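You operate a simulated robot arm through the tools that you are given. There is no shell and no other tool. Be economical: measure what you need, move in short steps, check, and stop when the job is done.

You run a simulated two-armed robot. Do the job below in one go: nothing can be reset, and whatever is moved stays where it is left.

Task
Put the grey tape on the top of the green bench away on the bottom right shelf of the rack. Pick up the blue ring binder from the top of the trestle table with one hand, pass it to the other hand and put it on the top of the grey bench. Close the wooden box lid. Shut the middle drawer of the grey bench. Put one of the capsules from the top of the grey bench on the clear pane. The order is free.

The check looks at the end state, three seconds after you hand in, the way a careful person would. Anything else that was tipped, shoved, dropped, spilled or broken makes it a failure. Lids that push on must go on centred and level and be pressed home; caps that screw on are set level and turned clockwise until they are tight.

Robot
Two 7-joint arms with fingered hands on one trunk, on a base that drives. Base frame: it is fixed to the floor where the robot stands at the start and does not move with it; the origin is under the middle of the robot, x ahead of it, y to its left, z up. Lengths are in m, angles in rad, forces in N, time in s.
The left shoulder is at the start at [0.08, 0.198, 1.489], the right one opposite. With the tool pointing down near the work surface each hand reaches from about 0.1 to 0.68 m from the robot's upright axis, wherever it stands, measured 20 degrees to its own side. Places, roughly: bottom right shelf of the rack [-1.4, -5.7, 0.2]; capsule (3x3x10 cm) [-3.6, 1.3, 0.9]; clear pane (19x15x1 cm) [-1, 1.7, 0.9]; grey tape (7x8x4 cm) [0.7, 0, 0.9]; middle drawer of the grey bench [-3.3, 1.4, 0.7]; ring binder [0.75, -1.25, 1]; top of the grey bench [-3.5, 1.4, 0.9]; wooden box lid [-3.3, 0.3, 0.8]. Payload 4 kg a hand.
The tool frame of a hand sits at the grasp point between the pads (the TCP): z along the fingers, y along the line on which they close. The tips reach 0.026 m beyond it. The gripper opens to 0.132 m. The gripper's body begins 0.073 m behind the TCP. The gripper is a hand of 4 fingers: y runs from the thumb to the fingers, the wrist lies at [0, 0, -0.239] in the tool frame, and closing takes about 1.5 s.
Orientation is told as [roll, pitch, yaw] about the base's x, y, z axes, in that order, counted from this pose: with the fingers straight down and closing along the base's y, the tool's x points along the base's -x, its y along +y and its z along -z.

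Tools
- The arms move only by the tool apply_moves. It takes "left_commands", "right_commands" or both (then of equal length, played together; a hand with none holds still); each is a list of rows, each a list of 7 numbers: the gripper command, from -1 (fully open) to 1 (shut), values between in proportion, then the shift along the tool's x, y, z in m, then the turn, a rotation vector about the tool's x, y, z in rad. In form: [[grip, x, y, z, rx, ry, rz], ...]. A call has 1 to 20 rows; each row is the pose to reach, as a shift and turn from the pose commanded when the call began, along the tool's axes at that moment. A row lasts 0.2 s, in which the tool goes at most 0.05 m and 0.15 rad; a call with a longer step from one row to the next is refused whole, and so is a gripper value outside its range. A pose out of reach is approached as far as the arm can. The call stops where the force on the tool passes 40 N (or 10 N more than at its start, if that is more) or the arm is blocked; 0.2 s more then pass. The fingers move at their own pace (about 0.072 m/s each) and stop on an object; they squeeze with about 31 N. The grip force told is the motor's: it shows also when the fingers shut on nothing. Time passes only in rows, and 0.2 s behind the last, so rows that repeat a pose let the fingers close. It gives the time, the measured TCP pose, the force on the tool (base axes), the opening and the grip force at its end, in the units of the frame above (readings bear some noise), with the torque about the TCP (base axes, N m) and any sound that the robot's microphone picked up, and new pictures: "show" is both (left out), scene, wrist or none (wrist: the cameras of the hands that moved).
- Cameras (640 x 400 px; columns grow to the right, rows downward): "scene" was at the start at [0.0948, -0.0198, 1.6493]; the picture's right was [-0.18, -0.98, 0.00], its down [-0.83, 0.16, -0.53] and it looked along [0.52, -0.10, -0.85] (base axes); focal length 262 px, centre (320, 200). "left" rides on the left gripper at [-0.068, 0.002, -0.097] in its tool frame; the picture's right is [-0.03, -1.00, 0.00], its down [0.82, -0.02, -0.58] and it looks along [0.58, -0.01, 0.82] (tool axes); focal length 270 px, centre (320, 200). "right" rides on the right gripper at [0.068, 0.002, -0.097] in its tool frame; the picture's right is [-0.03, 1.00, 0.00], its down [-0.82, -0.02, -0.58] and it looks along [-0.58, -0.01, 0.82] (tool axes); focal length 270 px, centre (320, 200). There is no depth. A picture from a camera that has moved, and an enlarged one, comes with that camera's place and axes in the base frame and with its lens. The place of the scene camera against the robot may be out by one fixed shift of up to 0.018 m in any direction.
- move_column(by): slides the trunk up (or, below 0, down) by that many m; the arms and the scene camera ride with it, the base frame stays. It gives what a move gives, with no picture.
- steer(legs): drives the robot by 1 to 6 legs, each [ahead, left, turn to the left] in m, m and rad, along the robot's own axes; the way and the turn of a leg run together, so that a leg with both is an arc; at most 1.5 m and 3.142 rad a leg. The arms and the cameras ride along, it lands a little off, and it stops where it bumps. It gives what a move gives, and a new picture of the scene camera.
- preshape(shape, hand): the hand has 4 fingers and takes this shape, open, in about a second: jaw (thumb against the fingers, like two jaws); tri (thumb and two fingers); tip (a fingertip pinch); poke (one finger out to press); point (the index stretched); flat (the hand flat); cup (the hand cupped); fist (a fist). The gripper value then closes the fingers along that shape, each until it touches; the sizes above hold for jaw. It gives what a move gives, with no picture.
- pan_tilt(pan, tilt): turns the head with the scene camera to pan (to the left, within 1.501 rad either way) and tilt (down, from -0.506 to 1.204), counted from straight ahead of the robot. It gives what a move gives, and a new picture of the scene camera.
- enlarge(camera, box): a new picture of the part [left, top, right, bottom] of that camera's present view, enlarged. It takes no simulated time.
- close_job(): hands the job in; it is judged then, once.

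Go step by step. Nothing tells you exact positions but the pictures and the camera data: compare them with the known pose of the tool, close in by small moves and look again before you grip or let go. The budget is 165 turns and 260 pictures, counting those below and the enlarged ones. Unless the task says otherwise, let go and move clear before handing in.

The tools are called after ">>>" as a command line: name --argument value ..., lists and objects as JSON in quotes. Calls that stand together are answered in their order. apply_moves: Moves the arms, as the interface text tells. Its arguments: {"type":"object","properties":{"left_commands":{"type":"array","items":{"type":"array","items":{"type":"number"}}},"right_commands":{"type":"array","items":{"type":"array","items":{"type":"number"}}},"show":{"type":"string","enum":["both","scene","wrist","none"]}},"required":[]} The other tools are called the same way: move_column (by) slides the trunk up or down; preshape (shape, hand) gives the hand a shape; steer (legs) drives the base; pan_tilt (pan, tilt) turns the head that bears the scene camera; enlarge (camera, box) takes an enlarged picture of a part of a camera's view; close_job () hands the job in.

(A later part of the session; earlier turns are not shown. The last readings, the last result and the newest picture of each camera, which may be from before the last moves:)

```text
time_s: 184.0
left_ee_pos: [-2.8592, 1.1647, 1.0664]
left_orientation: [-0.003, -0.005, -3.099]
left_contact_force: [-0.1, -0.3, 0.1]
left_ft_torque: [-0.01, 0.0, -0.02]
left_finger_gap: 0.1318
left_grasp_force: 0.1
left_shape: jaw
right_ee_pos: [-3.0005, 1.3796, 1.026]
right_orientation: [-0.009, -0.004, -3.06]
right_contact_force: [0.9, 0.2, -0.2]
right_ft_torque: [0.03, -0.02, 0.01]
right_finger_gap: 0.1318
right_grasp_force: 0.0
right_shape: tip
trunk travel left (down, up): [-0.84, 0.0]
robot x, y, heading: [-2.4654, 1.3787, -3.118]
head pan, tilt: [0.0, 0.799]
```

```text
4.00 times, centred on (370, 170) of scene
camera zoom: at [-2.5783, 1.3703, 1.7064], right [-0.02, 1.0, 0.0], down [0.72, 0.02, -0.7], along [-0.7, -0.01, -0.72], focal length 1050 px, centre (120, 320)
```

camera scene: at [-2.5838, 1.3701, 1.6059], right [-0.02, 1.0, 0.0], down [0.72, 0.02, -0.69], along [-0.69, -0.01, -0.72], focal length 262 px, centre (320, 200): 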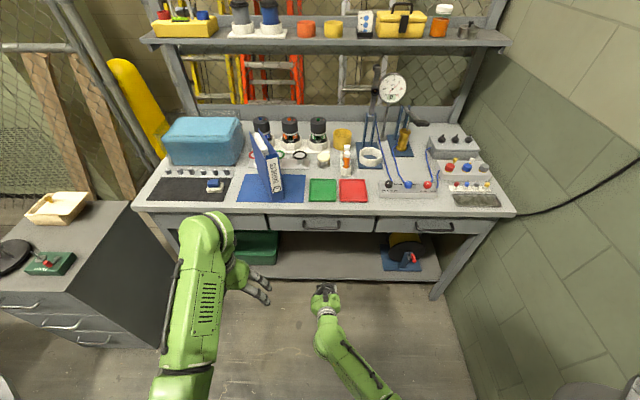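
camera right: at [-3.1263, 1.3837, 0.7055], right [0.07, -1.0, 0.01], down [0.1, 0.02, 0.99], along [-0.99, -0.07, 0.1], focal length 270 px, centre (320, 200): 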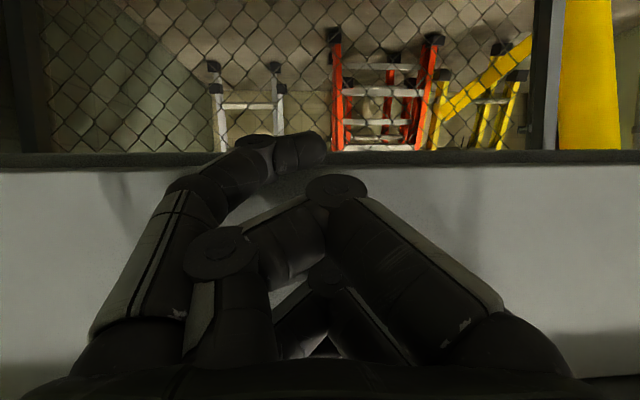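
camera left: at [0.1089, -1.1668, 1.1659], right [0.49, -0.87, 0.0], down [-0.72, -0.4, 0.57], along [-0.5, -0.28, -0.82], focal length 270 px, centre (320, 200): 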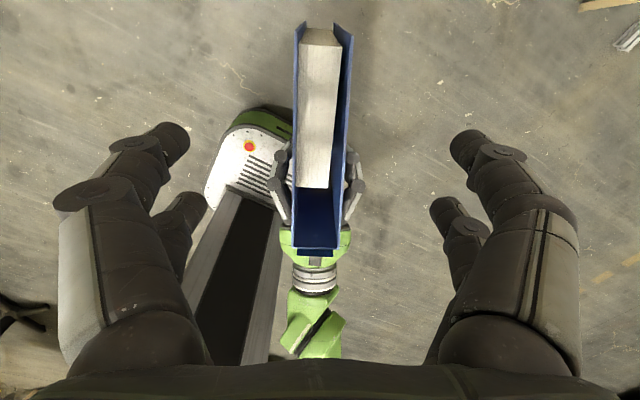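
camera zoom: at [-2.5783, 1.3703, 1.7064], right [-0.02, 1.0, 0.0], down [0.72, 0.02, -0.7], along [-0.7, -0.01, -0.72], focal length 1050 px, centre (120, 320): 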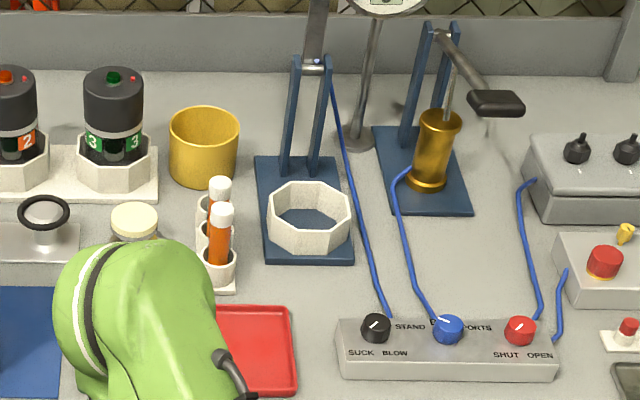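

>>> apply_moves --right_commands '[[0.4, 0, 0, 0, 0, 0, 0], [0.7, 0, 0, 0, 0, 0, 0], [0.7, 0, 0, 0, 0, 0, 0], [0.7, 0, 0, 0, 0, 0, 0], [0.7, 0, 0, 0, 0, 0, 0], [0.7, 0, 0, 0, 0, 0, 0]]' --show "wrist"

```text
time_s: 185.4
left_ee_pos: [-2.8605, 1.1645, 1.0667]
left_orientation: [-0.003, -0.004, -3.099]
left_contact_force: [0.1, -0.8, 0.1]
left_ft_torque: [-0.01, -0.03, 0.01]
left_finger_gap: 0.1317
left_grasp_force: 0.0
left_shape: jaw
right_ee_pos: [-3.0001, 1.3788, 1.0262]
right_orientation: [-0.009, -0.003, -3.06]
right_contact_force: [0.3, -0.6, 0.1]
right_ft_torque: [-0.01, 0.01, -0.02]
right_finger_gap: 0.0201
right_grasp_force: 0.1
right_shape: tip
trunk travel left (down, up): [-0.84, 0.0]
robot x, y, heading: [-2.4662, 1.3797, -3.12]
head pan, tilt: [0.0, 0.799]
camera right: at [-2.9322, 1.383, 1.1224], right [0.06, -1.0, -0.01], down [-0.81, -0.05, 0.58], along [-0.58, -0.03, -0.81], focal length 270 px, centre (320, 200)
```

right: 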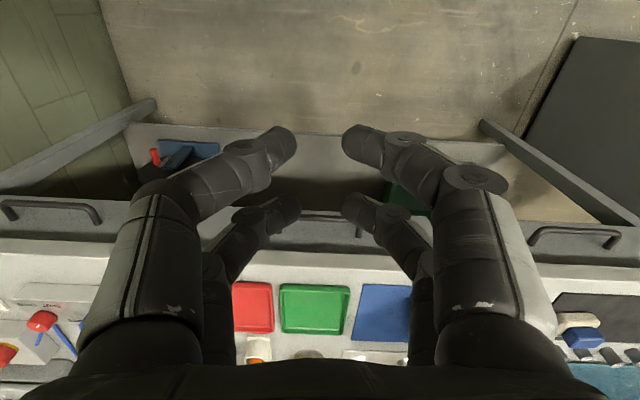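

>>> apply_moves --right_commands '[[-0.1, 0, 0, 0, 0, -0.14, 0], [-0.1, 0, 0, 0, 0, -0.28, 0], [-0.1, 0, 0, 0, 0, -0.42, 0], [-0.1, 0, 0, 0, 0, -0.56, 0], [-0.1, 0, 0, 0, 0, -0.7, 0], [-0.1, 0, 0, 0, 0, -0.84, 0], [-0.1, 0, 0, 0, 0, -0.97, 0], [-0.1, 0, 0, 0, 0, -1.1, 0], [-0.1, 0, 0, 0, 0, -1.1, 0]]' --left_commands '[[-1, 0.005, 0.03, 0, 0, 0, 0], [-1, 0.01, 0.06, 0, 0, 0, 0], [-1, 0.02, 0.09, 0, 0, 0, 0], [-1, 0.03, 0.12, 0, 0, 0, 0], [-1, 0.04, 0.15, 0, 0, 0, 0], [-1, 0.05, 0.18, 0, 0, 0, 0], [-1, 0.06, 0.2, 0, 0, 0, 0], [-1, 0.06, 0.2, 0, 0, 0, 0], [-1, 0.06, 0.2, 0, 0, 0, 0]]' --show "none"

>>> steer --legs '[[0.25, -0.06, 0]]'

>>> enlarge --camera "right" --box '[0, 0, 640, 400]'

```text
time_s: 186.3
left_ee_pos: [-2.8547, 1.1316, 1.0705]
left_orientation: [0.003, -0.019, 2.98]
left_contact_force: [-0.1, 0.8, -0.2]
left_ft_torque: [0.02, 0.01, 0.0]
left_finger_gap: 0.1317
left_grasp_force: 0.1
left_shape: jaw
right_ee_pos: [-2.9992, 1.3801, 1.0261]
right_orientation: [-0.01, -0.454, -3.056]
right_contact_force: [-0.2, 0.3, -0.9]
right_ft_torque: [0.01, -0.01, -0.02]
right_finger_gap: 0.072
right_grasp_force: 0.0
right_shape: tip
trunk travel left (down, up): [-0.84, 0.0]
robot x, y, heading: [-2.4654, 1.3809, -3.116]
head pan, tilt: [0.0, 0.799]
stopped in row 4 (left hand): the arm was blocked; the commanded pose is now the measured one
```

```text
time_s: 188.1
left_ee_pos: [-3.1036, 1.1853, 1.0722]
left_orientation: [0.001, -0.017, 2.981]
left_contact_force: [1.1, -0.7, 0.0]
left_ft_torque: [0.0, -0.03, 0.03]
left_finger_gap: 0.1317
left_grasp_force: 0.1
left_shape: jaw
right_ee_pos: [-3.2493, 1.433, 1.0266]
right_orientation: [-0.013, -0.455, -3.056]
right_contact_force: [-0.6, -1.1, 0.0]
right_ft_torque: [-0.01, 0.0, -0.02]
right_finger_gap: 0.0721
right_grasp_force: 0.1
right_shape: tip
trunk travel left (down, up): [-0.84, 0.0]
robot x, y, heading: [-2.7149, 1.4333, -3.123]
head pan, tilt: [0.0, 0.799]
camera scene: at [-2.8248, 1.4234, 1.7068], right [-0.02, 1.0, 0.0], down [0.71, 0.01, -0.7], along [-0.7, -0.01, -0.71], focal length 262 px, centre (320, 200)
```

scene: 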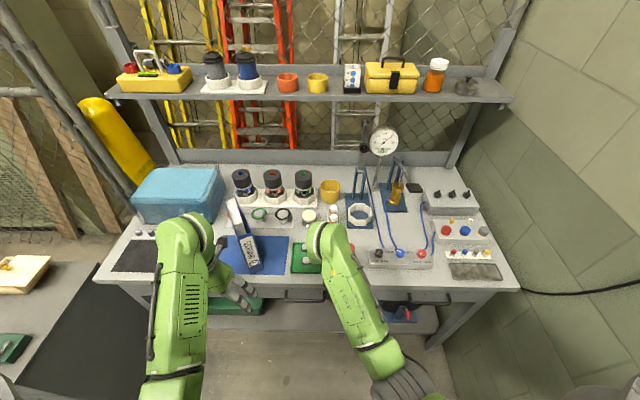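

```text
1.00 times, centred on (320, 200) of right (not enlarged: the box is as wide or as high as the picture)
camera zoom: at [-3.1456, 1.4409, 1.0841], right [0.06, -1.0, 0.0], down [-0.48, -0.03, 0.88], along [-0.88, -0.05, -0.48], focal length 270 px, centre (320, 200)
```

zoom: 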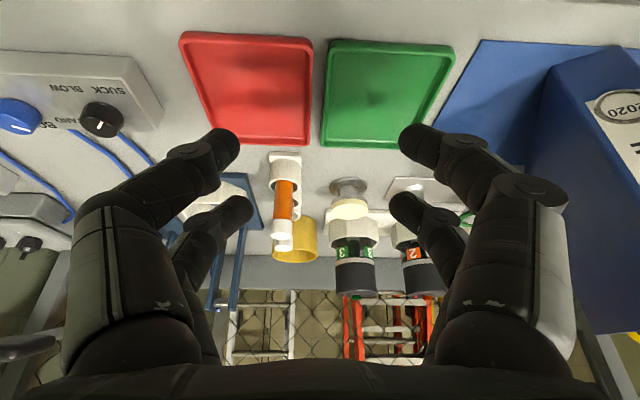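

>>> apply_moves --right_commands '[[-0.1, 0, 0, 0, 0, -0.13, 0], [-0.1, 0, 0, 0, 0, -0.26, 0], [-0.1, 0, 0, 0, 0, -0.39, 0], [-0.1, 0, 0, 0, 0, -0.52, 0], [-0.1, 0, 0, 0, 0, -0.65, 0], [-0.1, 0, 0, 0, 0, -0.65, 0]]' --show "none"

>>> apply_moves --right_commands '[[-0.1, 0.0, -0.03, 0.03, 0, 0, 0], [-0.1, 0.0, -0.0433, 0.055, 0, 0, 0], [-0.1, 0.0, -0.0433, 0.09, 0, 0, 0], [-0.1, 0.0, -0.0433, 0.09, 0, 0, 0]]' --show "both"

```text
time_s: 189.5
left_ee_pos: [-3.1063, 1.1846, 1.0701]
left_orientation: [0.001, -0.013, 2.978]
left_contact_force: [-0.1, 1.2, -0.2]
left_ft_torque: [0.02, 0.0, 0.02]
left_finger_gap: 0.1318
left_grasp_force: 0.1
left_shape: jaw
right_ee_pos: [-3.2531, 1.4338, 1.0264]
right_orientation: [-0.02, -1.105, -3.043]
right_contact_force: [-0.1, -0.1, -0.3]
right_ft_torque: [0.0, -0.01, 0.0]
right_finger_gap: 0.0721
right_grasp_force: 0.0
right_shape: tip
trunk travel left (down, up): [-0.84, 0.0]
robot x, y, heading: [-2.7127, 1.4338, -3.127]
head pan, tilt: [0.0, 0.799]
```

```text
time_s: 190.5
left_ee_pos: [-3.1066, 1.1853, 1.0704]
left_orientation: [0.003, -0.014, 2.978]
left_contact_force: [-0.3, -0.3, -0.2]
left_ft_torque: [-0.01, -0.02, 0.01]
left_finger_gap: 0.1319
left_grasp_force: 0.1
left_shape: jaw
right_ee_pos: [-3.336, 1.4709, 0.9841]
right_orientation: [-0.019, -1.104, -3.043]
right_contact_force: [0.5, 0.6, -0.4]
right_ft_torque: [-0.01, 0.01, 0.02]
right_finger_gap: 0.0721
right_grasp_force: 0.0
right_shape: tip
trunk travel left (down, up): [-0.84, 0.0]
robot x, y, heading: [-2.7166, 1.4336, -3.123]
head pan, tilt: [0.0, 0.799]
camera scene: at [-2.8307, 1.4245, 1.7064], right [-0.02, 1.0, 0.0], down [0.72, 0.01, -0.7], along [-0.7, -0.01, -0.72], focal length 262 px, centre (320, 200)
camera right: at [-3.2196, 1.4804, 0.9671], right [0.07, -1.0, 0.01], down [0.15, 0.02, 0.99], along [-0.99, -0.07, 0.15], focal length 270 px, centre (320, 200)
```

scene: 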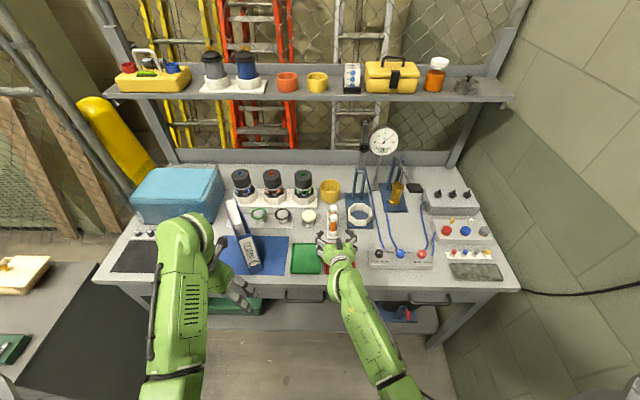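
right: 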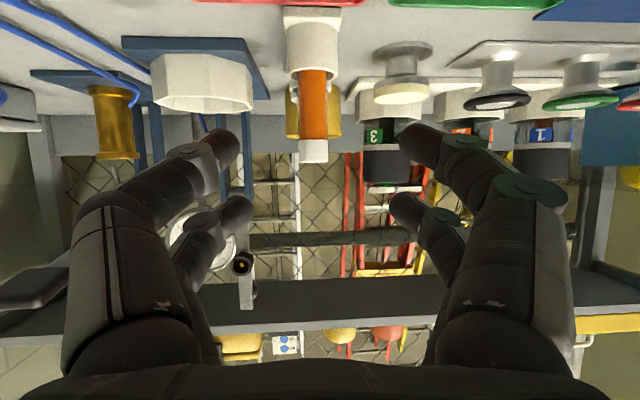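

>>> apply_moves --right_commands '[[0.15, 0.02, -0.005, 0.01, 0, 0, 0], [0.15, 0.0411, -0.009, 0.0207, 0, 0, 0], [0.15, 0.0276, -0.009, 0.0475, 0, 0, 0], [0.15, 0.0186, -0.009, 0.0653, 0, 0, 0], [0.15, 0.0186, -0.009, 0.0653, 0, 0, 0]]' --show "wrist"

>>> enlarge --camera "scene" --box '[270, 180, 430, 290]'

```text
time_s: 191.7
left_ee_pos: [-3.1072, 1.1847, 1.0705]
left_orientation: [0.004, -0.014, 2.977]
left_contact_force: [0.3, -0.5, -0.1]
left_ft_torque: [-0.01, 0.0, 0.0]
left_finger_gap: 0.1323
left_grasp_force: 0.1
left_shape: jaw
right_ee_pos: [-3.3862, 1.4769, 0.9376]
right_orientation: [-0.02, -1.104, -3.041]
right_contact_force: [-1.2, -1.1, 1.5]
right_ft_torque: [0.03, 0.04, -0.02]
right_finger_gap: 0.0565
right_grasp_force: 0.0
right_shape: tip
trunk travel left (down, up): [-0.84, 0.0]
robot x, y, heading: [-2.7159, 1.4355, -3.123]
head pan, tilt: [0.0, 0.799]
camera right: at [-3.2706, 1.4856, 0.9215], right [0.07, -1.0, 0.01], down [0.15, 0.02, 0.99], along [-0.99, -0.07, 0.15], focal length 270 px, centre (320, 200)
```

right: 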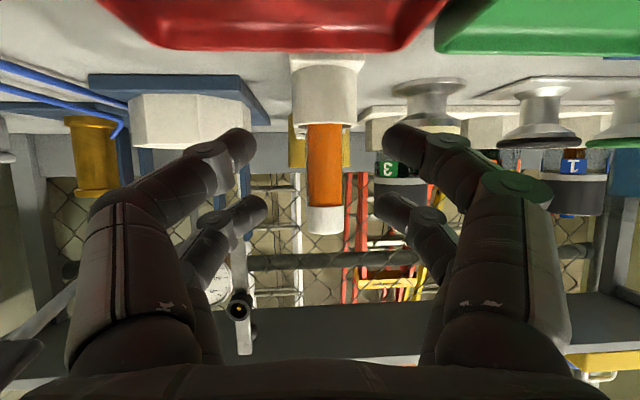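

```text
3.64 times, centred on (350, 235) of scene
camera zoom: at [-2.8301, 1.4248, 1.7064], right [-0.02, 1.0, 0.0], down [0.72, 0.01, -0.7], along [-0.7, -0.01, -0.72], focal length 954 px, centre (211, 73)
```

zoom: 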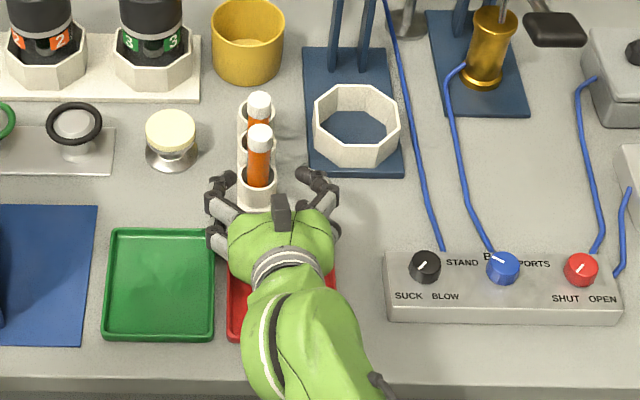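

>>> apply_moves --right_commands '[[0.15, -0.0135, 0.002, 0.0268, 0, 0, 0], [0.15, -0.0225, 0.003, 0.0446, 0, 0, 0], [0.15, -0.0292, 0.003, 0.058, 0, 0, 0], [0.15, -0.0292, 0.003, 0.058, 0, 0, 0]]' --show "wrist"

>>> enlarge --camera "scene" --box '[290, 190, 390, 255]'

```text
time_s: 192.7
left_ee_pos: [-3.1072, 1.1848, 1.0706]
left_orientation: [0.002, -0.015, 2.977]
left_contact_force: [0.7, -0.5, 0.2]
left_ft_torque: [0.02, 0.01, 0.0]
left_finger_gap: 0.1321
left_grasp_force: 0.1
left_shape: jaw
right_ee_pos: [-3.4502, 1.4686, 0.9403]
right_orientation: [-0.02, -1.104, -3.043]
right_contact_force: [0.2, -0.7, 0.0]
right_ft_torque: [0.0, 0.01, -0.02]
right_finger_gap: 0.0565
right_grasp_force: 0.1
right_shape: tip
trunk travel left (down, up): [-0.84, 0.0]
robot x, y, heading: [-2.7155, 1.4301, -3.124]
head pan, tilt: [0.0, 0.799]
camera right: at [-3.3338, 1.4774, 0.9228], right [0.07, -1.0, 0.01], down [0.15, 0.02, 0.99], along [-0.99, -0.07, 0.15], focal length 270 px, centre (320, 200)
```

right: 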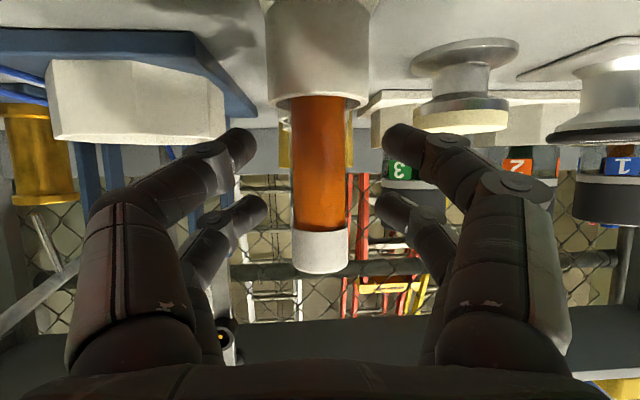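

```text
6.15 times, centred on (340, 222) of scene
camera zoom: at [-2.8304, 1.4247, 1.7064], right [-0.02, 1.0, 0.0], down [0.72, 0.01, -0.7], along [-0.7, -0.01, -0.72], focal length 1615 px, centre (197, 62)
```

zoom: 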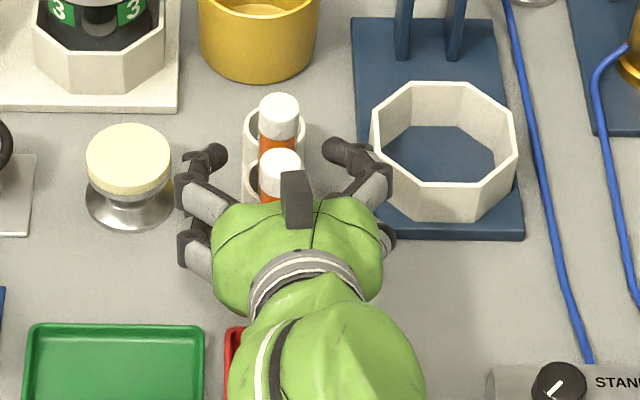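

>>> apply_moves --right_commands '[[0.15, 0.0036, 0, -0.0071, 0, 0, 0], [0.4, 0.0036, 0, -0.0071, 0, 0, 0], [0.6, 0.0036, 0, -0.0071, 0, 0, 0], [0.8, 0.0036, 0, -0.0071, 0, 0, 0], [1, 0.0036, 0, -0.0071, 0, 0, 0], [1, 0.0036, 0, -0.0071, 0, 0, 0], [1, 0.0036, 0, -0.0071, 0, 0, 0]]' --show "wrist"

>>> enlarge --camera "scene" --box '[290, 190, 390, 255]'

```text
time_s: 194.3
left_ee_pos: [-3.1047, 1.1848, 1.0707]
left_orientation: [0.001, -0.013, 2.977]
left_contact_force: [0.1, -0.8, -0.9]
left_ft_torque: [0.04, -0.01, 0.01]
left_finger_gap: 0.1319
left_grasp_force: 0.1
left_shape: jaw
right_ee_pos: [-3.4442, 1.468, 0.9397]
right_orientation: [-0.02, -1.103, -3.043]
right_contact_force: [-0.2, 0.0, 0.9]
right_ft_torque: [-0.01, 0.02, -0.02]
right_finger_gap: 0.011
right_grasp_force: 30.6
right_shape: tip
trunk travel left (down, up): [-0.84, 0.0]
robot x, y, heading: [-2.718, 1.4354, -3.122]
head pan, tilt: [0.0, 0.799]
camera right: at [-3.3264, 1.4773, 0.9232], right [0.07, -1.0, 0.01], down [0.15, 0.02, 0.99], along [-0.99, -0.07, 0.15], focal length 270 px, centre (320, 200)
```

right: 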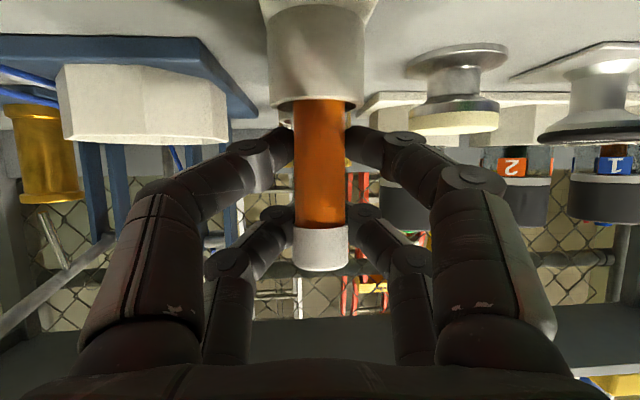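

```text
6.15 times, centred on (340, 222) of scene
camera zoom: at [-2.8304, 1.4246, 1.7064], right [-0.02, 1.0, 0.0], down [0.72, 0.01, -0.7], along [-0.7, -0.01, -0.72], focal length 1615 px, centre (197, 62)
```

zoom: 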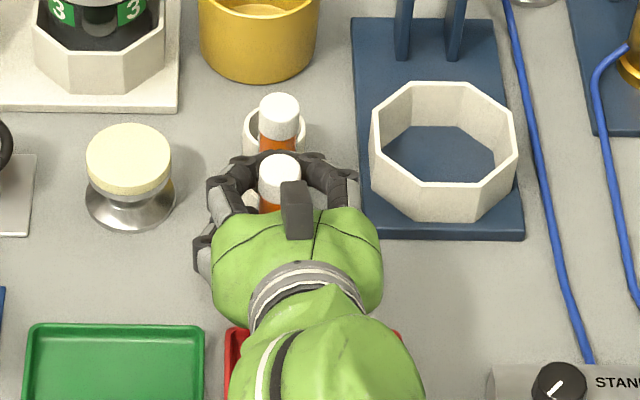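

>>> apply_moves --right_commands '[[1, -0.0134, 0, -0.0068, 0, 0, 0], [1, -0.0268, 0, -0.0135, 0, 0, 0], [1, -0.0446, 0, -0.0225, 0, 0, 0], [1, -0.0625, 0, -0.0315, 0, 0, 0], [1, -0.0803, 0, -0.0405, 0, 0, 0], [1, -0.0803, 0, -0.0405, 0, 0, 0]]' --show "both"

```text
time_s: 195.7
left_ee_pos: [-3.1051, 1.1858, 1.0708]
left_orientation: [0.002, -0.014, 2.978]
left_contact_force: [0.5, -0.2, 0.2]
left_ft_torque: [-0.02, 0.01, -0.01]
left_finger_gap: 0.1318
left_grasp_force: 0.0
left_shape: jaw
right_ee_pos: [-3.4434, 1.4693, 1.0287]
right_orientation: [-0.021, -1.102, -3.041]
right_contact_force: [-0.8, -0.7, -1.0]
right_ft_torque: [0.01, 0.03, 0.01]
right_finger_gap: 0.0108
right_grasp_force: 31.3
right_shape: tip
trunk travel left (down, up): [-0.84, 0.0]
robot x, y, heading: [-2.7161, 1.4337, -3.125]
head pan, tilt: [0.0, 0.799]
camera scene: at [-2.8306, 1.4247, 1.7063], right [-0.02, 1.0, 0.0], down [0.72, 0.01, -0.7], along [-0.7, -0.01, -0.72], focal length 262 px, centre (320, 200)
camera right: at [-3.3259, 1.4775, 1.0122], right [0.07, -1.0, 0.01], down [0.15, 0.02, 0.99], along [-0.99, -0.07, 0.15], focal length 270 px, centre (320, 200)
```

scene: 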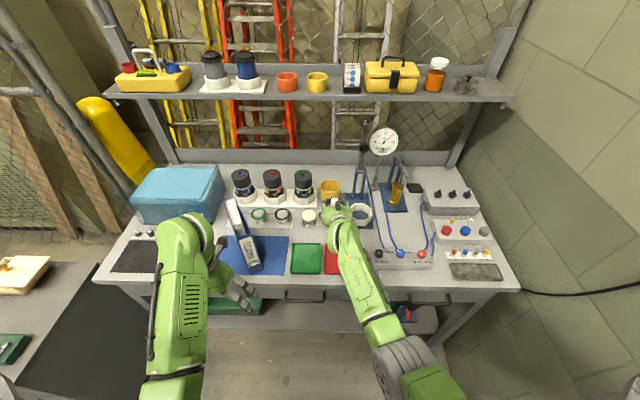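
right: 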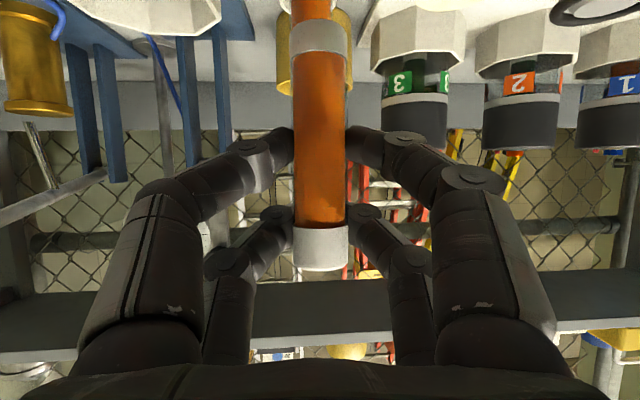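

>>> steer --legs '[[-0.3, 0, 0], [-0.1, 0.6, 0]]'

>>> apply_moves --right_commands '[[1, 0.018, 0, -0.036, 0, 0, 0], [1, 0.036, 0, -0.071, 0, 0, 0], [1, 0.054, 0, -0.107, 0, 0, 0], [1, 0.072, 0, -0.143, 0, 0, 0], [1, 0.08, 0, -0.16, 0, 0, 0]]' --show "none"

>>> pan_tilt --pan -0.3 --tilt 0.5

>>> steer --legs '[[0, 0, -1.571]]'

```text
time_s: 200.8
left_ee_pos: [-2.6958, 0.5944, 1.0705]
left_orientation: [0.003, -0.014, 2.98]
left_contact_force: [-1.3, 0.6, 0.4]
left_ft_torque: [-0.01, -0.02, -0.03]
left_finger_gap: 0.1319
left_grasp_force: 0.1
left_shape: jaw
right_ee_pos: [-3.0323, 0.8798, 1.0291]
right_orientation: [-0.017, -1.102, -3.045]
right_contact_force: [0.4, -0.1, 0.0]
right_ft_torque: [0.01, 0.0, 0.01]
right_finger_gap: 0.0106
right_grasp_force: 31.0
right_shape: tip
trunk travel left (down, up): [-0.84, 0.0]
robot x, y, heading: [-2.3052, 0.8421, -3.122]
head pan, tilt: [0.0, 0.799]
camera scene: at [-2.42, 0.8357, 1.7063], right [-0.02, 1.0, 0.0], down [0.72, 0.01, -0.7], along [-0.7, -0.02, -0.72], focal length 262 px, centre (320, 200)
```

scene: 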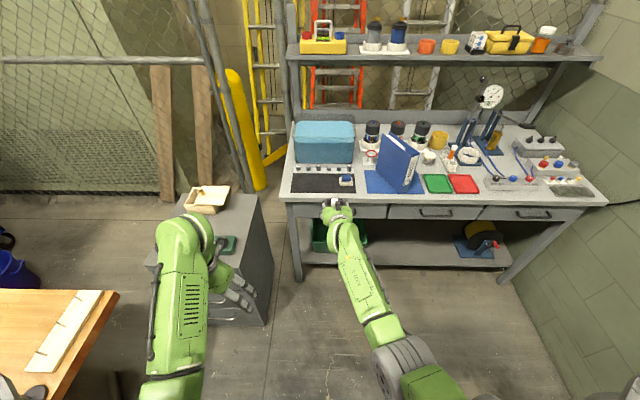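

```text
time_s: 202.0
left_ee_pos: [-2.6945, 0.5954, 1.0711]
left_orientation: [0.003, -0.016, 2.978]
left_contact_force: [-0.1, -0.2, -0.7]
left_ft_torque: [-0.01, 0.02, -0.03]
left_finger_gap: 0.1319
left_grasp_force: 0.2
left_shape: jaw
right_ee_pos: [-2.8504, 0.8919, 1.0299]
right_orientation: [-0.02, -1.102, -3.043]
right_contact_force: [0.4, -0.4, -1.1]
right_ft_torque: [0.0, -0.02, -0.02]
right_finger_gap: 0.0109
right_grasp_force: 30.8
right_shape: tip
trunk travel left (down, up): [-0.84, 0.0]
robot x, y, heading: [-2.3039, 0.8433, -3.119]
head pan, tilt: [0.0, 0.799]
```

```text
time_s: 202.8
left_ee_pos: [-2.6951, 0.5947, 1.0713]
left_orientation: [0.002, -0.014, 2.979]
left_contact_force: [-0.5, -0.1, 0.9]
left_ft_torque: [-0.03, 0.02, 0.01]
left_finger_gap: 0.1319
left_grasp_force: 0.1
left_shape: jaw
right_ee_pos: [-2.8531, 0.8926, 1.0304]
right_orientation: [-0.022, -1.103, -3.042]
right_contact_force: [0.0, 0.1, -1.0]
right_ft_torque: [0.01, -0.02, -0.02]
right_finger_gap: 0.0107
right_grasp_force: 31.4
right_shape: tip
trunk travel left (down, up): [-0.84, 0.0]
robot x, y, heading: [-2.307, 0.8399, -3.117]
head pan, tilt: [-0.3, 0.499]
camera scene: at [-2.4265, 0.86, 1.7322], right [0.28, 0.96, 0.0], down [0.46, -0.13, -0.88], along [-0.84, 0.24, -0.48], focal length 262 px, centre (320, 200)
```

scene: 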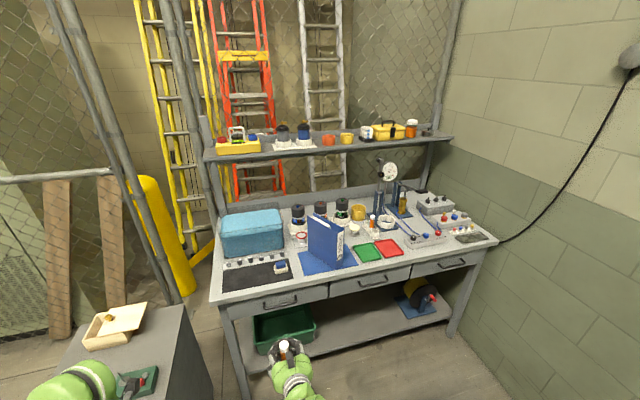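

```text
time_s: 207.0
left_ee_pos: [-2.5617, 1.2274, 1.0708]
left_orientation: [0.001, -0.014, 1.424]
left_contact_force: [0.1, -0.6, 0.1]
left_ft_torque: [0.0, -0.02, 0.02]
left_finger_gap: 0.1318
left_grasp_force: 0.1
left_shape: jaw
right_ee_pos: [-2.2667, 1.39, 1.0303]
right_orientation: [-0.021, -1.102, 1.688]
right_contact_force: [0.2, -0.6, 0.8]
right_ft_torque: [0.03, 0.02, 0.02]
right_finger_gap: 0.011
right_grasp_force: 31.2
right_shape: tip
trunk travel left (down, up): [-0.84, 0.0]
robot x, y, heading: [-2.3079, 0.8423, 1.609]
head pan, tilt: [-0.3, 0.499]
camera scene: at [-2.2866, 0.9534, 1.7323], right [0.97, -0.26, 0.0], down [-0.12, -0.46, -0.88], along [0.23, 0.85, -0.48], focal length 262 px, centre (320, 200)
```

scene: 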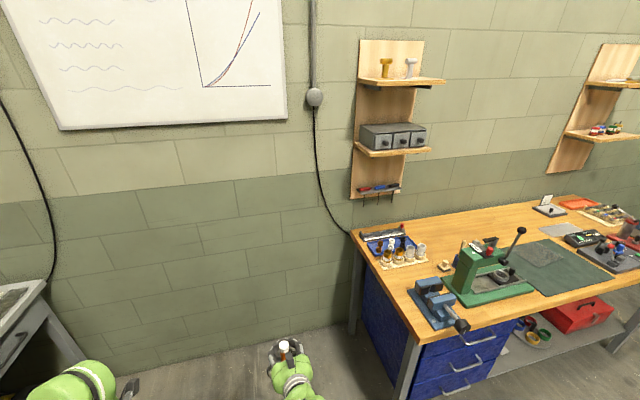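

>>> steer --legs '[[-0.3, 0, -0.038], [0, -1.25, 0]]'

>>> pan_tilt --pan 0 --tilt 0.6

```text
time_s: 214.9
left_ee_pos: [-1.2911, 0.9387, 1.0698]
left_orientation: [0.002, -0.014, 1.39]
left_contact_force: [0.0, -0.2, 0.2]
left_ft_torque: [-0.01, -0.02, 0.01]
left_finger_gap: 0.1319
left_grasp_force: 0.1
left_shape: jaw
right_ee_pos: [-0.9892, 1.0911, 1.0295]
right_orientation: [-0.021, -1.104, 1.655]
right_contact_force: [-0.5, 0.4, -0.4]
right_ft_torque: [0.01, 0.02, 0.01]
right_finger_gap: 0.0108
right_grasp_force: 30.8
right_shape: tip
trunk travel left (down, up): [-0.84, 0.0]
robot x, y, heading: [-1.0476, 0.5438, 1.577]
head pan, tilt: [-0.3, 0.499]
camera scene: at [-1.0255, 0.655, 1.7323], right [0.96, -0.29, 0.0], down [-0.14, -0.46, -0.88], along [0.26, 0.84, -0.48], focal length 262 px, centre (320, 200)
```

scene: 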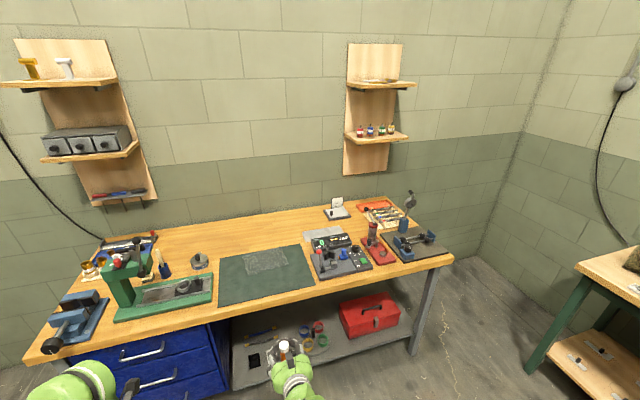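

```text
time_s: 215.8
left_ee_pos: [-1.2897, 0.9385, 1.07]
left_orientation: [0.002, -0.015, 1.389]
left_contact_force: [-0.5, -0.4, 0.4]
left_ft_torque: [-0.01, -0.02, -0.02]
left_finger_gap: 0.132
left_grasp_force: 0.1
left_shape: jaw
right_ee_pos: [-0.9869, 1.091, 1.0295]
right_orientation: [-0.021, -1.102, 1.652]
right_contact_force: [-0.3, 0.5, -0.8]
right_ft_torque: [-0.01, 0.01, -0.02]
right_finger_gap: 0.0107
right_grasp_force: 30.9
right_shape: tip
trunk travel left (down, up): [-0.84, 0.0]
robot x, y, heading: [-1.0485, 0.5449, 1.575]
head pan, tilt: [0.0, 0.6]
camera scene: at [-1.0509, 0.6564, 1.7232], right [1.0, 0.0, 0.0], down [0.0, -0.56, -0.83], along [0.0, 0.83, -0.56], focal length 262 px, centre (320, 200)
```

scene: 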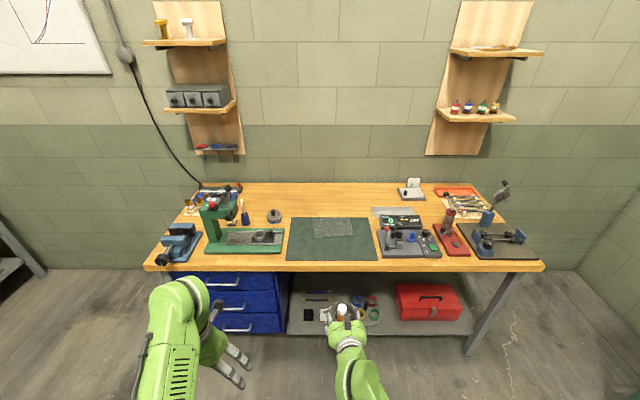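

>>> enlarge --camera "scene" --box '[265, 190, 465, 290]'

```text
3.20 times, centred on (365, 240) of scene
camera zoom: at [-1.0509, 0.6564, 1.7232], right [1.0, 0.0, 0.0], down [0.0, -0.56, -0.83], along [0.0, 0.83, -0.56], focal length 840 px, centre (176, 72)
```

zoom: 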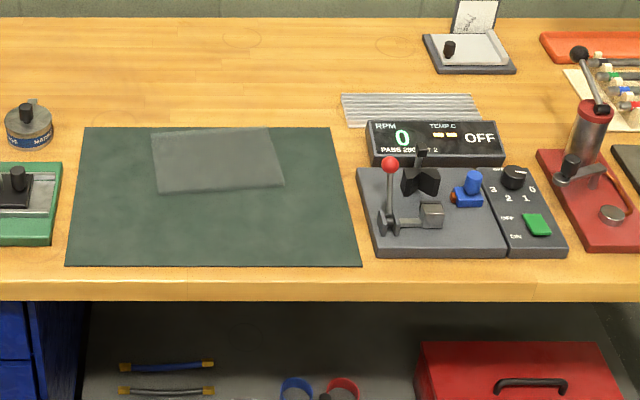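

>>> steer --legs '[[0.4, 0, 0]]'

>>> enlarge --camera "scene" --box '[220, 180, 420, 305]'

>>> enlarge --camera "right" --box '[0, 0, 640, 400]'

```text
time_s: 218.2
left_ee_pos: [-1.2911, 1.327, 1.0701]
left_orientation: [0.003, -0.016, 1.39]
left_contact_force: [-0.2, -0.9, 0.3]
left_ft_torque: [0.03, 0.03, 0.0]
left_finger_gap: 0.1318
left_grasp_force: 0.0
left_shape: jaw
right_ee_pos: [-0.9901, 1.4798, 1.0315]
right_orientation: [-0.021, -1.106, 1.657]
right_contact_force: [0.0, -0.6, 0.0]
right_ft_torque: [0.0, -0.01, 0.02]
right_finger_gap: 0.0109
right_grasp_force: 31.0
right_shape: tip
trunk travel left (down, up): [-0.84, 0.0]
robot x, y, heading: [-1.0477, 0.9344, 1.575]
head pan, tilt: [0.0, 0.6]
camera scene: at [-1.0528, 1.0437, 1.7235], right [1.0, 0.01, 0.0], down [0.0, -0.56, -0.83], along [0.0, 0.83, -0.56], focal length 262 px, centre (320, 200)
```

scene: 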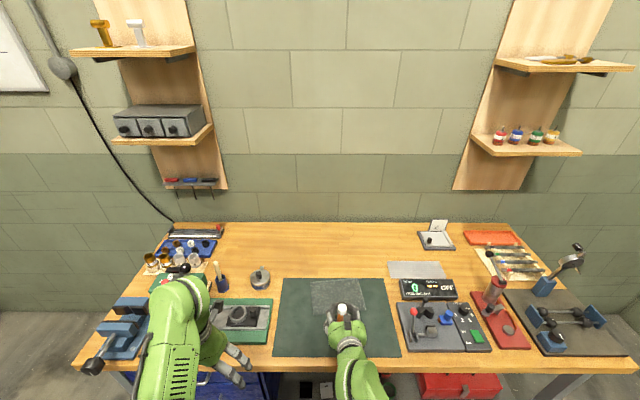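

```text
3.20 times, centred on (320, 242) of scene
camera zoom: at [-1.0528, 1.0437, 1.7235], right [1.0, 0.01, 0.0], down [0.0, -0.56, -0.83], along [0.0, 0.83, -0.56], focal length 840 px, centre (320, 64)
```

zoom: 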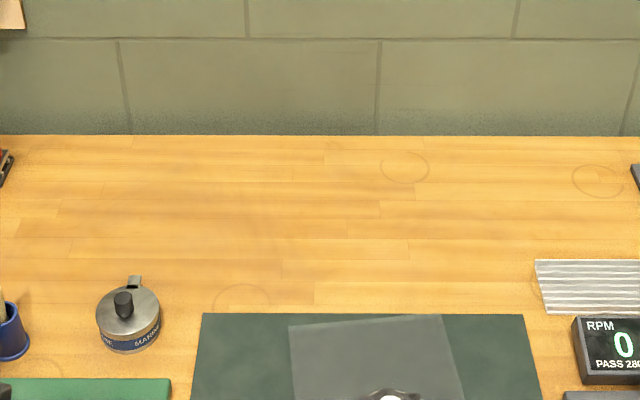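

```text
1.00 times, centred on (320, 200) of right (not enlarged: the box is as wide or as high as the picture)
camera zoom: at [-0.9848, 1.3643, 1.014], right [-1.0, -0.05, 0.01], down [0.02, -0.15, 0.99], along [-0.05, 0.99, 0.15], focal length 270 px, centre (320, 200)
```

zoom: 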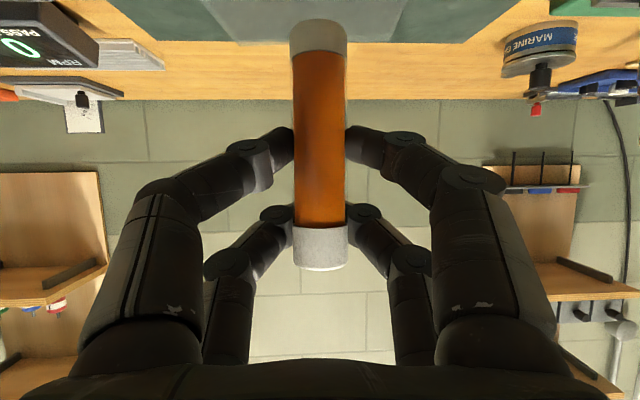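

>>> apply_moves --right_commands '[[1, -0.018, -0.003, 0.036, 0, 0, 0], [1, -0.036, -0.006, 0.072, 0, 0, 0], [1, -0.054, -0.009, 0.107, 0, 0, 0], [1, -0.072, -0.011, 0.143, 0, 0, 0], [1, -0.054, -0.011, 0.152, 0, 0, 0], [1, -0.036, -0.011, 0.161, 0, 0, 0], [1, -0.036, -0.011, 0.161, 0, 0, 0]]' --show "both"

>>> enlarge --camera "scene" --box '[270, 260, 410, 348]'

```text
time_s: 219.8
left_ee_pos: [-1.2911, 1.3313, 1.0696]
left_orientation: [0.0, -0.014, 1.391]
left_contact_force: [0.1, 0.8, -0.6]
left_ft_torque: [-0.01, -0.01, -0.03]
left_finger_gap: 0.132
left_grasp_force: 0.1
left_shape: jaw
right_ee_pos: [-0.9889, 1.6445, 0.9894]
right_orientation: [-0.02, -1.102, 1.654]
right_contact_force: [-0.5, -0.2, -0.4]
right_ft_torque: [-0.02, 0.0, 0.0]
right_finger_gap: 0.0108
right_grasp_force: 31.6
right_shape: tip
trunk travel left (down, up): [-0.84, 0.0]
robot x, y, heading: [-1.0513, 0.9377, 1.578]
head pan, tilt: [0.0, 0.6]
camera scene: at [-1.0529, 1.049, 1.7231], right [1.0, 0.01, 0.0], down [0.0, -0.57, -0.82], along [0.0, 0.82, -0.57], focal length 262 px, centre (320, 200)
camera right: at [-0.984, 1.5284, 0.9724], right [-1.0, -0.05, 0.01], down [0.02, -0.15, 0.99], along [-0.05, 0.99, 0.15], focal length 270 px, centre (320, 200)
```

scene: 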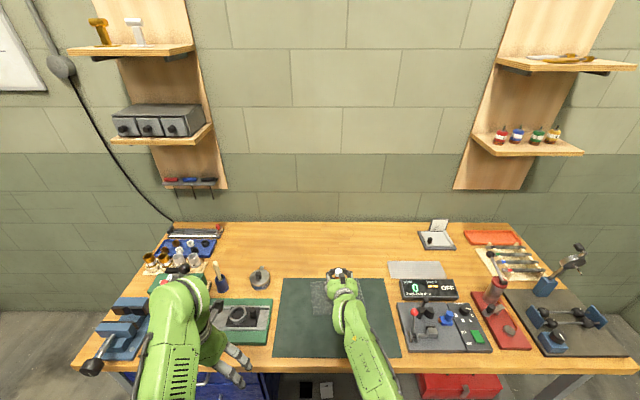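
right: 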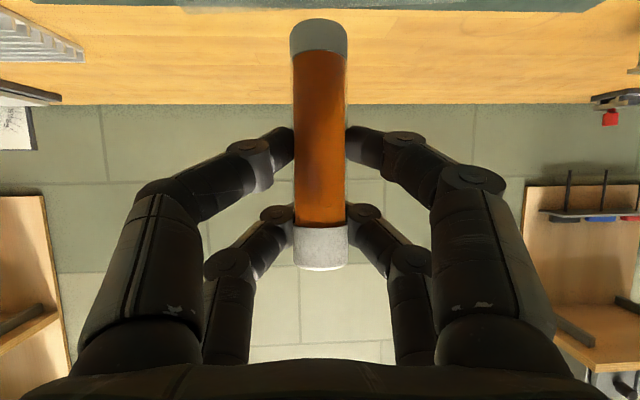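

```text
4.55 times, centred on (340, 304) of scene
camera zoom: at [-1.0529, 1.049, 1.7231], right [1.0, 0.01, 0.0], down [0.0, -0.57, -0.82], along [0.0, 0.82, -0.57], focal length 1193 px, centre (229, -273)
```

zoom: 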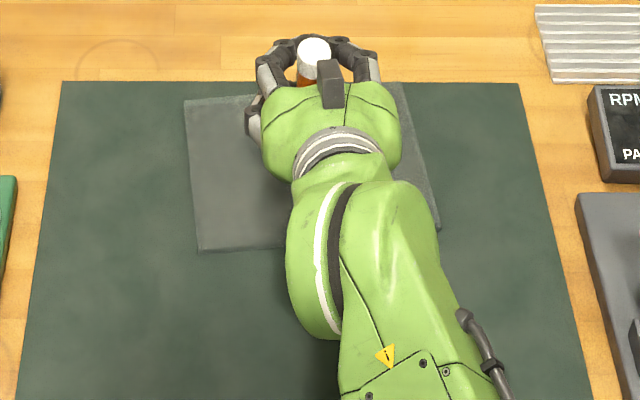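

>>> apply_moves --right_commands '[[1, 0.0067, 0, -0.0134, 0, 0, 0], [1, 0.0175, 0, -0.008, 0, 0, 0], [1, 0.0246, 0, -0.0044, 0, 0, 0], [1, 0.0273, 0, -0.003, 0, 0, 0], [1, 0.0273, 0, -0.003, 0, 0, 0]]' --show "wrist"

```text
time_s: 221.0
left_ee_pos: [-1.2912, 1.3292, 1.0695]
left_orientation: [0.001, -0.015, 1.392]
left_contact_force: [-0.9, -0.4, -0.4]
left_ft_torque: [-0.02, -0.01, 0.0]
left_finger_gap: 0.1317
left_grasp_force: 0.1
left_shape: jaw
right_ee_pos: [-0.9887, 1.6285, 0.9681]
right_orientation: [-0.021, -1.103, 1.655]
right_contact_force: [0.1, 0.6, -1.0]
right_ft_torque: [-0.01, 0.01, 0.01]
right_finger_gap: 0.0107
right_grasp_force: 30.4
right_shape: tip
trunk travel left (down, up): [-0.84, 0.0]
robot x, y, heading: [-1.05, 0.9377, 1.571]
head pan, tilt: [0.0, 0.6]
camera right: at [-0.9824, 1.5121, 0.9497], right [-1.0, -0.05, 0.01], down [0.02, -0.15, 0.99], along [-0.05, 0.99, 0.15], focal length 270 px, centre (320, 200)
```

right: 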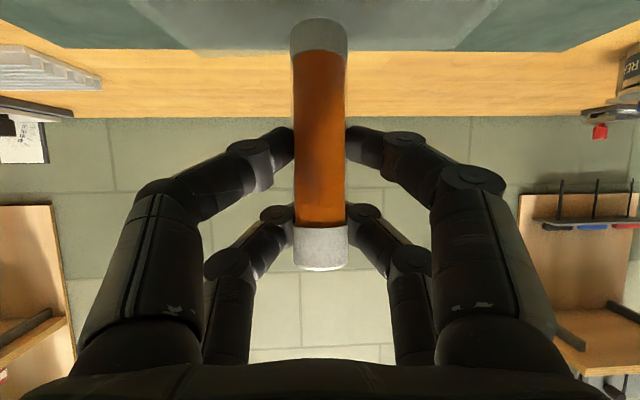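

>>> apply_moves --right_commands '[[1, 0.0027, 0, 0.0013, 0, 0, 0], [1, 0.0054, 0, 0.0027, 0, 0, 0], [1, 0.0054, 0, 0.0027, 0, 0, 0]]' --show "none"

>>> apply_moves --right_commands '[[1, 0.0014, 0, 0.0007, 0, 0, 0], [1, 0.0027, 0, 0.0013, 0, 0, 0], [1, 0.0027, 0, 0.0013, 0, 0, 0]]' --show "wrist"

```text
time_s: 221.8
left_ee_pos: [-1.2922, 1.3309, 1.07]
left_orientation: [0.002, -0.012, 1.391]
left_contact_force: [-0.6, 0.1, -0.7]
left_ft_torque: [0.03, 0.0, 0.01]
left_finger_gap: 0.132
left_grasp_force: 0.1
left_shape: jaw
right_ee_pos: [-0.9884, 1.6287, 0.96]
right_orientation: [-0.021, -1.105, 1.657]
right_contact_force: [0.1, 0.7, -0.4]
right_ft_torque: [-0.02, 0.0, -0.01]
right_finger_gap: 0.0107
right_grasp_force: 31.0
right_shape: tip
trunk travel left (down, up): [-0.84, 0.0]
robot x, y, heading: [-1.0499, 0.9385, 1.576]
head pan, tilt: [0.0, 0.6]
```

```text
time_s: 222.6
left_ee_pos: [-1.2929, 1.3307, 1.0703]
left_orientation: [0.001, -0.014, 1.39]
left_contact_force: [0.5, 0.8, -0.2]
left_ft_torque: [-0.02, -0.01, -0.01]
left_finger_gap: 0.1319
left_grasp_force: 0.1
left_shape: jaw
right_ee_pos: [-0.9879, 1.6287, 0.9565]
right_orientation: [-0.022, -1.101, 1.655]
right_contact_force: [-0.1, 0.0, 0.3]
right_ft_torque: [-0.01, 0.01, 0.01]
right_finger_gap: 0.0106
right_grasp_force: 31.0
right_shape: tip
trunk travel left (down, up): [-0.84, 0.0]
robot x, y, heading: [-1.0472, 0.9376, 1.577]
head pan, tilt: [0.0, 0.6]
camera right: at [-0.9825, 1.5124, 0.9398], right [-1.0, -0.05, 0.01], down [0.02, -0.15, 0.99], along [-0.05, 0.99, 0.15], focal length 270 px, centre (320, 200)
```

right: 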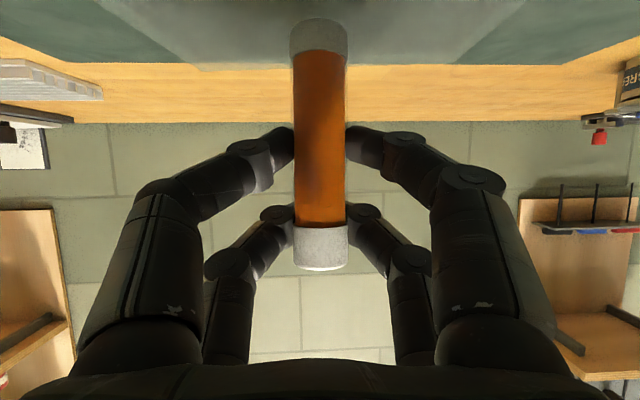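

>>> apply_moves --right_commands '[[1, 0.0027, 0, 0.0013, 0, 0, 0], [1, 0.0045, 0, 0.0022, 0, 0, 0], [1, 0.0045, 0, 0.0022, 0, 0, 0]]' --show "none"

>>> apply_moves --right_commands '[[1, 0.0014, 0, 0.0007, 0, 0, 0], [1, 0.0027, 0, 0.0013, 0, 0, 0], [1, 0.0027, 0, 0.0013, 0, 0, 0]]' --show "none"

>>> enlarge --camera "right" --box '[220, 0, 420, 125]'

```text
time_s: 223.4
left_ee_pos: [-1.2929, 1.3307, 1.0706]
left_orientation: [0.002, -0.015, 1.392]
left_contact_force: [0.3, 0.0, 0.1]
left_ft_torque: [-0.02, -0.02, -0.04]
left_finger_gap: 0.1316
left_grasp_force: 0.1
left_shape: jaw
right_ee_pos: [-0.9887, 1.6285, 0.9517]
right_orientation: [-0.02, -1.101, 1.654]
right_contact_force: [0.8, -0.2, 0.0]
right_ft_torque: [0.04, -0.02, 0.02]
right_finger_gap: 0.0107
right_grasp_force: 31.6
right_shape: tip
trunk travel left (down, up): [-0.84, 0.0]
robot x, y, heading: [-1.0487, 0.939, 1.575]
head pan, tilt: [0.0, 0.6]
```

```text
time_s: 224.2
left_ee_pos: [-1.2921, 1.3306, 1.0702]
left_orientation: [0.002, -0.015, 1.389]
left_contact_force: [1.4, -0.4, 0.7]
left_ft_torque: [-0.04, -0.02, 0.02]
left_finger_gap: 0.1319
left_grasp_force: 0.1
left_shape: jaw
right_ee_pos: [-0.9882, 1.627, 0.949]
right_orientation: [-0.021, -1.101, 1.655]
right_contact_force: [-0.1, -0.9, -0.3]
right_ft_torque: [0.01, -0.02, 0.02]
right_finger_gap: 0.0108
right_grasp_force: 30.4
right_shape: tip
trunk travel left (down, up): [-0.84, 0.0]
robot x, y, heading: [-1.0475, 0.9373, 1.572]
head pan, tilt: [0.0, 0.6]
```

```text
3.20 times, centred on (320, 62) of right
camera zoom: at [-0.9825, 1.5117, 0.9315], right [-1.0, -0.05, 0.01], down [0.02, -0.15, 0.99], along [-0.05, 0.99, 0.15], focal length 865 px, centre (320, 640)
```

zoom: 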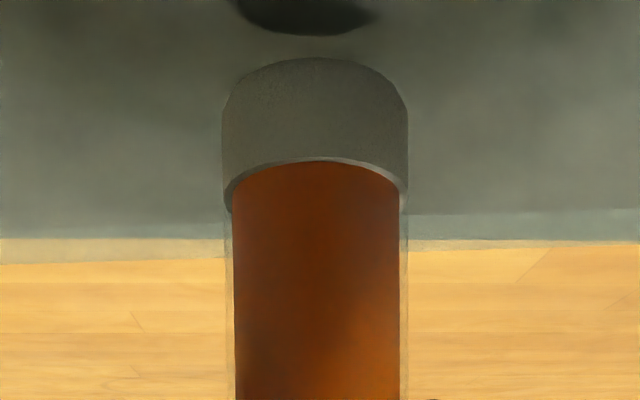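

>>> apply_moves --right_commands '[[1, 0.0014, 0, 0.0007, 0, 0, 0], [1, 0.0027, 0, 0.0013, 0, 0, 0], [1, 0.0027, 0, 0.0013, 0, 0, 0]]' --show "none"

>>> apply_moves --right_commands '[[1, 0.0014, 0, 0.0007, 0, 0, 0], [1, 0.0027, 0, 0.0013, 0, 0, 0], [1, 0.0027, 0, 0.0013, 0, 0, 0]]' --show "none"

>>> enlarge --camera "right" --box '[220, 0, 420, 125]'

```text
time_s: 225.0
left_ee_pos: [-1.2913, 1.3305, 1.0705]
left_orientation: [0.002, -0.016, 1.391]
left_contact_force: [0.9, 0.0, 0.4]
left_ft_torque: [-0.01, 0.03, -0.01]
left_finger_gap: 0.132
left_grasp_force: 0.1
left_shape: jaw
right_ee_pos: [-0.9886, 1.6271, 0.9456]
right_orientation: [-0.022, -1.104, 1.656]
right_contact_force: [-0.1, -0.6, -1.0]
right_ft_torque: [0.03, 0.03, 0.01]
right_finger_gap: 0.0107
right_grasp_force: 31.3
right_shape: tip
trunk travel left (down, up): [-0.84, 0.0]
robot x, y, heading: [-1.0522, 0.9349, 1.583]
head pan, tilt: [0.0, 0.6]
```

```text
time_s: 225.8
left_ee_pos: [-1.2925, 1.3306, 1.0705]
left_orientation: [0.001, -0.015, 1.391]
left_contact_force: [-0.1, 0.6, -0.2]
left_ft_torque: [-0.02, -0.03, 0.01]
left_finger_gap: 0.1317
left_grasp_force: 0.0
left_shape: jaw
right_ee_pos: [-0.9896, 1.6271, 0.9442]
right_orientation: [-0.019, -1.103, 1.654]
right_contact_force: [0.2, 0.2, -0.8]
right_ft_torque: [0.03, -0.02, 0.01]
right_finger_gap: 0.0107
right_grasp_force: 31.3
right_shape: tip
trunk travel left (down, up): [-0.84, 0.0]
robot x, y, heading: [-1.0464, 0.9357, 1.575]
head pan, tilt: [0.0, 0.6]
```

```text
3.20 times, centred on (320, 62) of right
camera zoom: at [-0.9829, 1.5112, 0.9261], right [-1.0, -0.05, 0.01], down [0.02, -0.15, 0.99], along [-0.05, 0.99, 0.15], focal length 865 px, centre (320, 640)
```

zoom: 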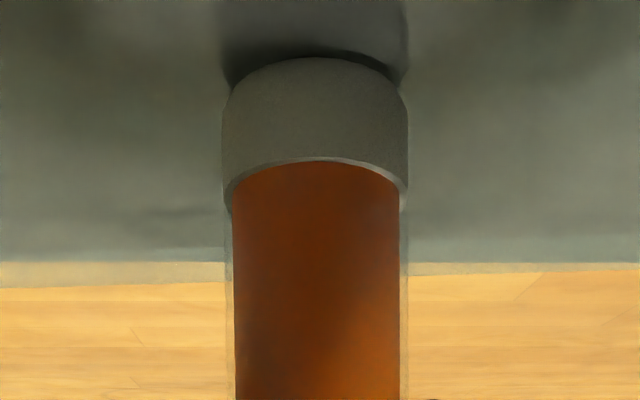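

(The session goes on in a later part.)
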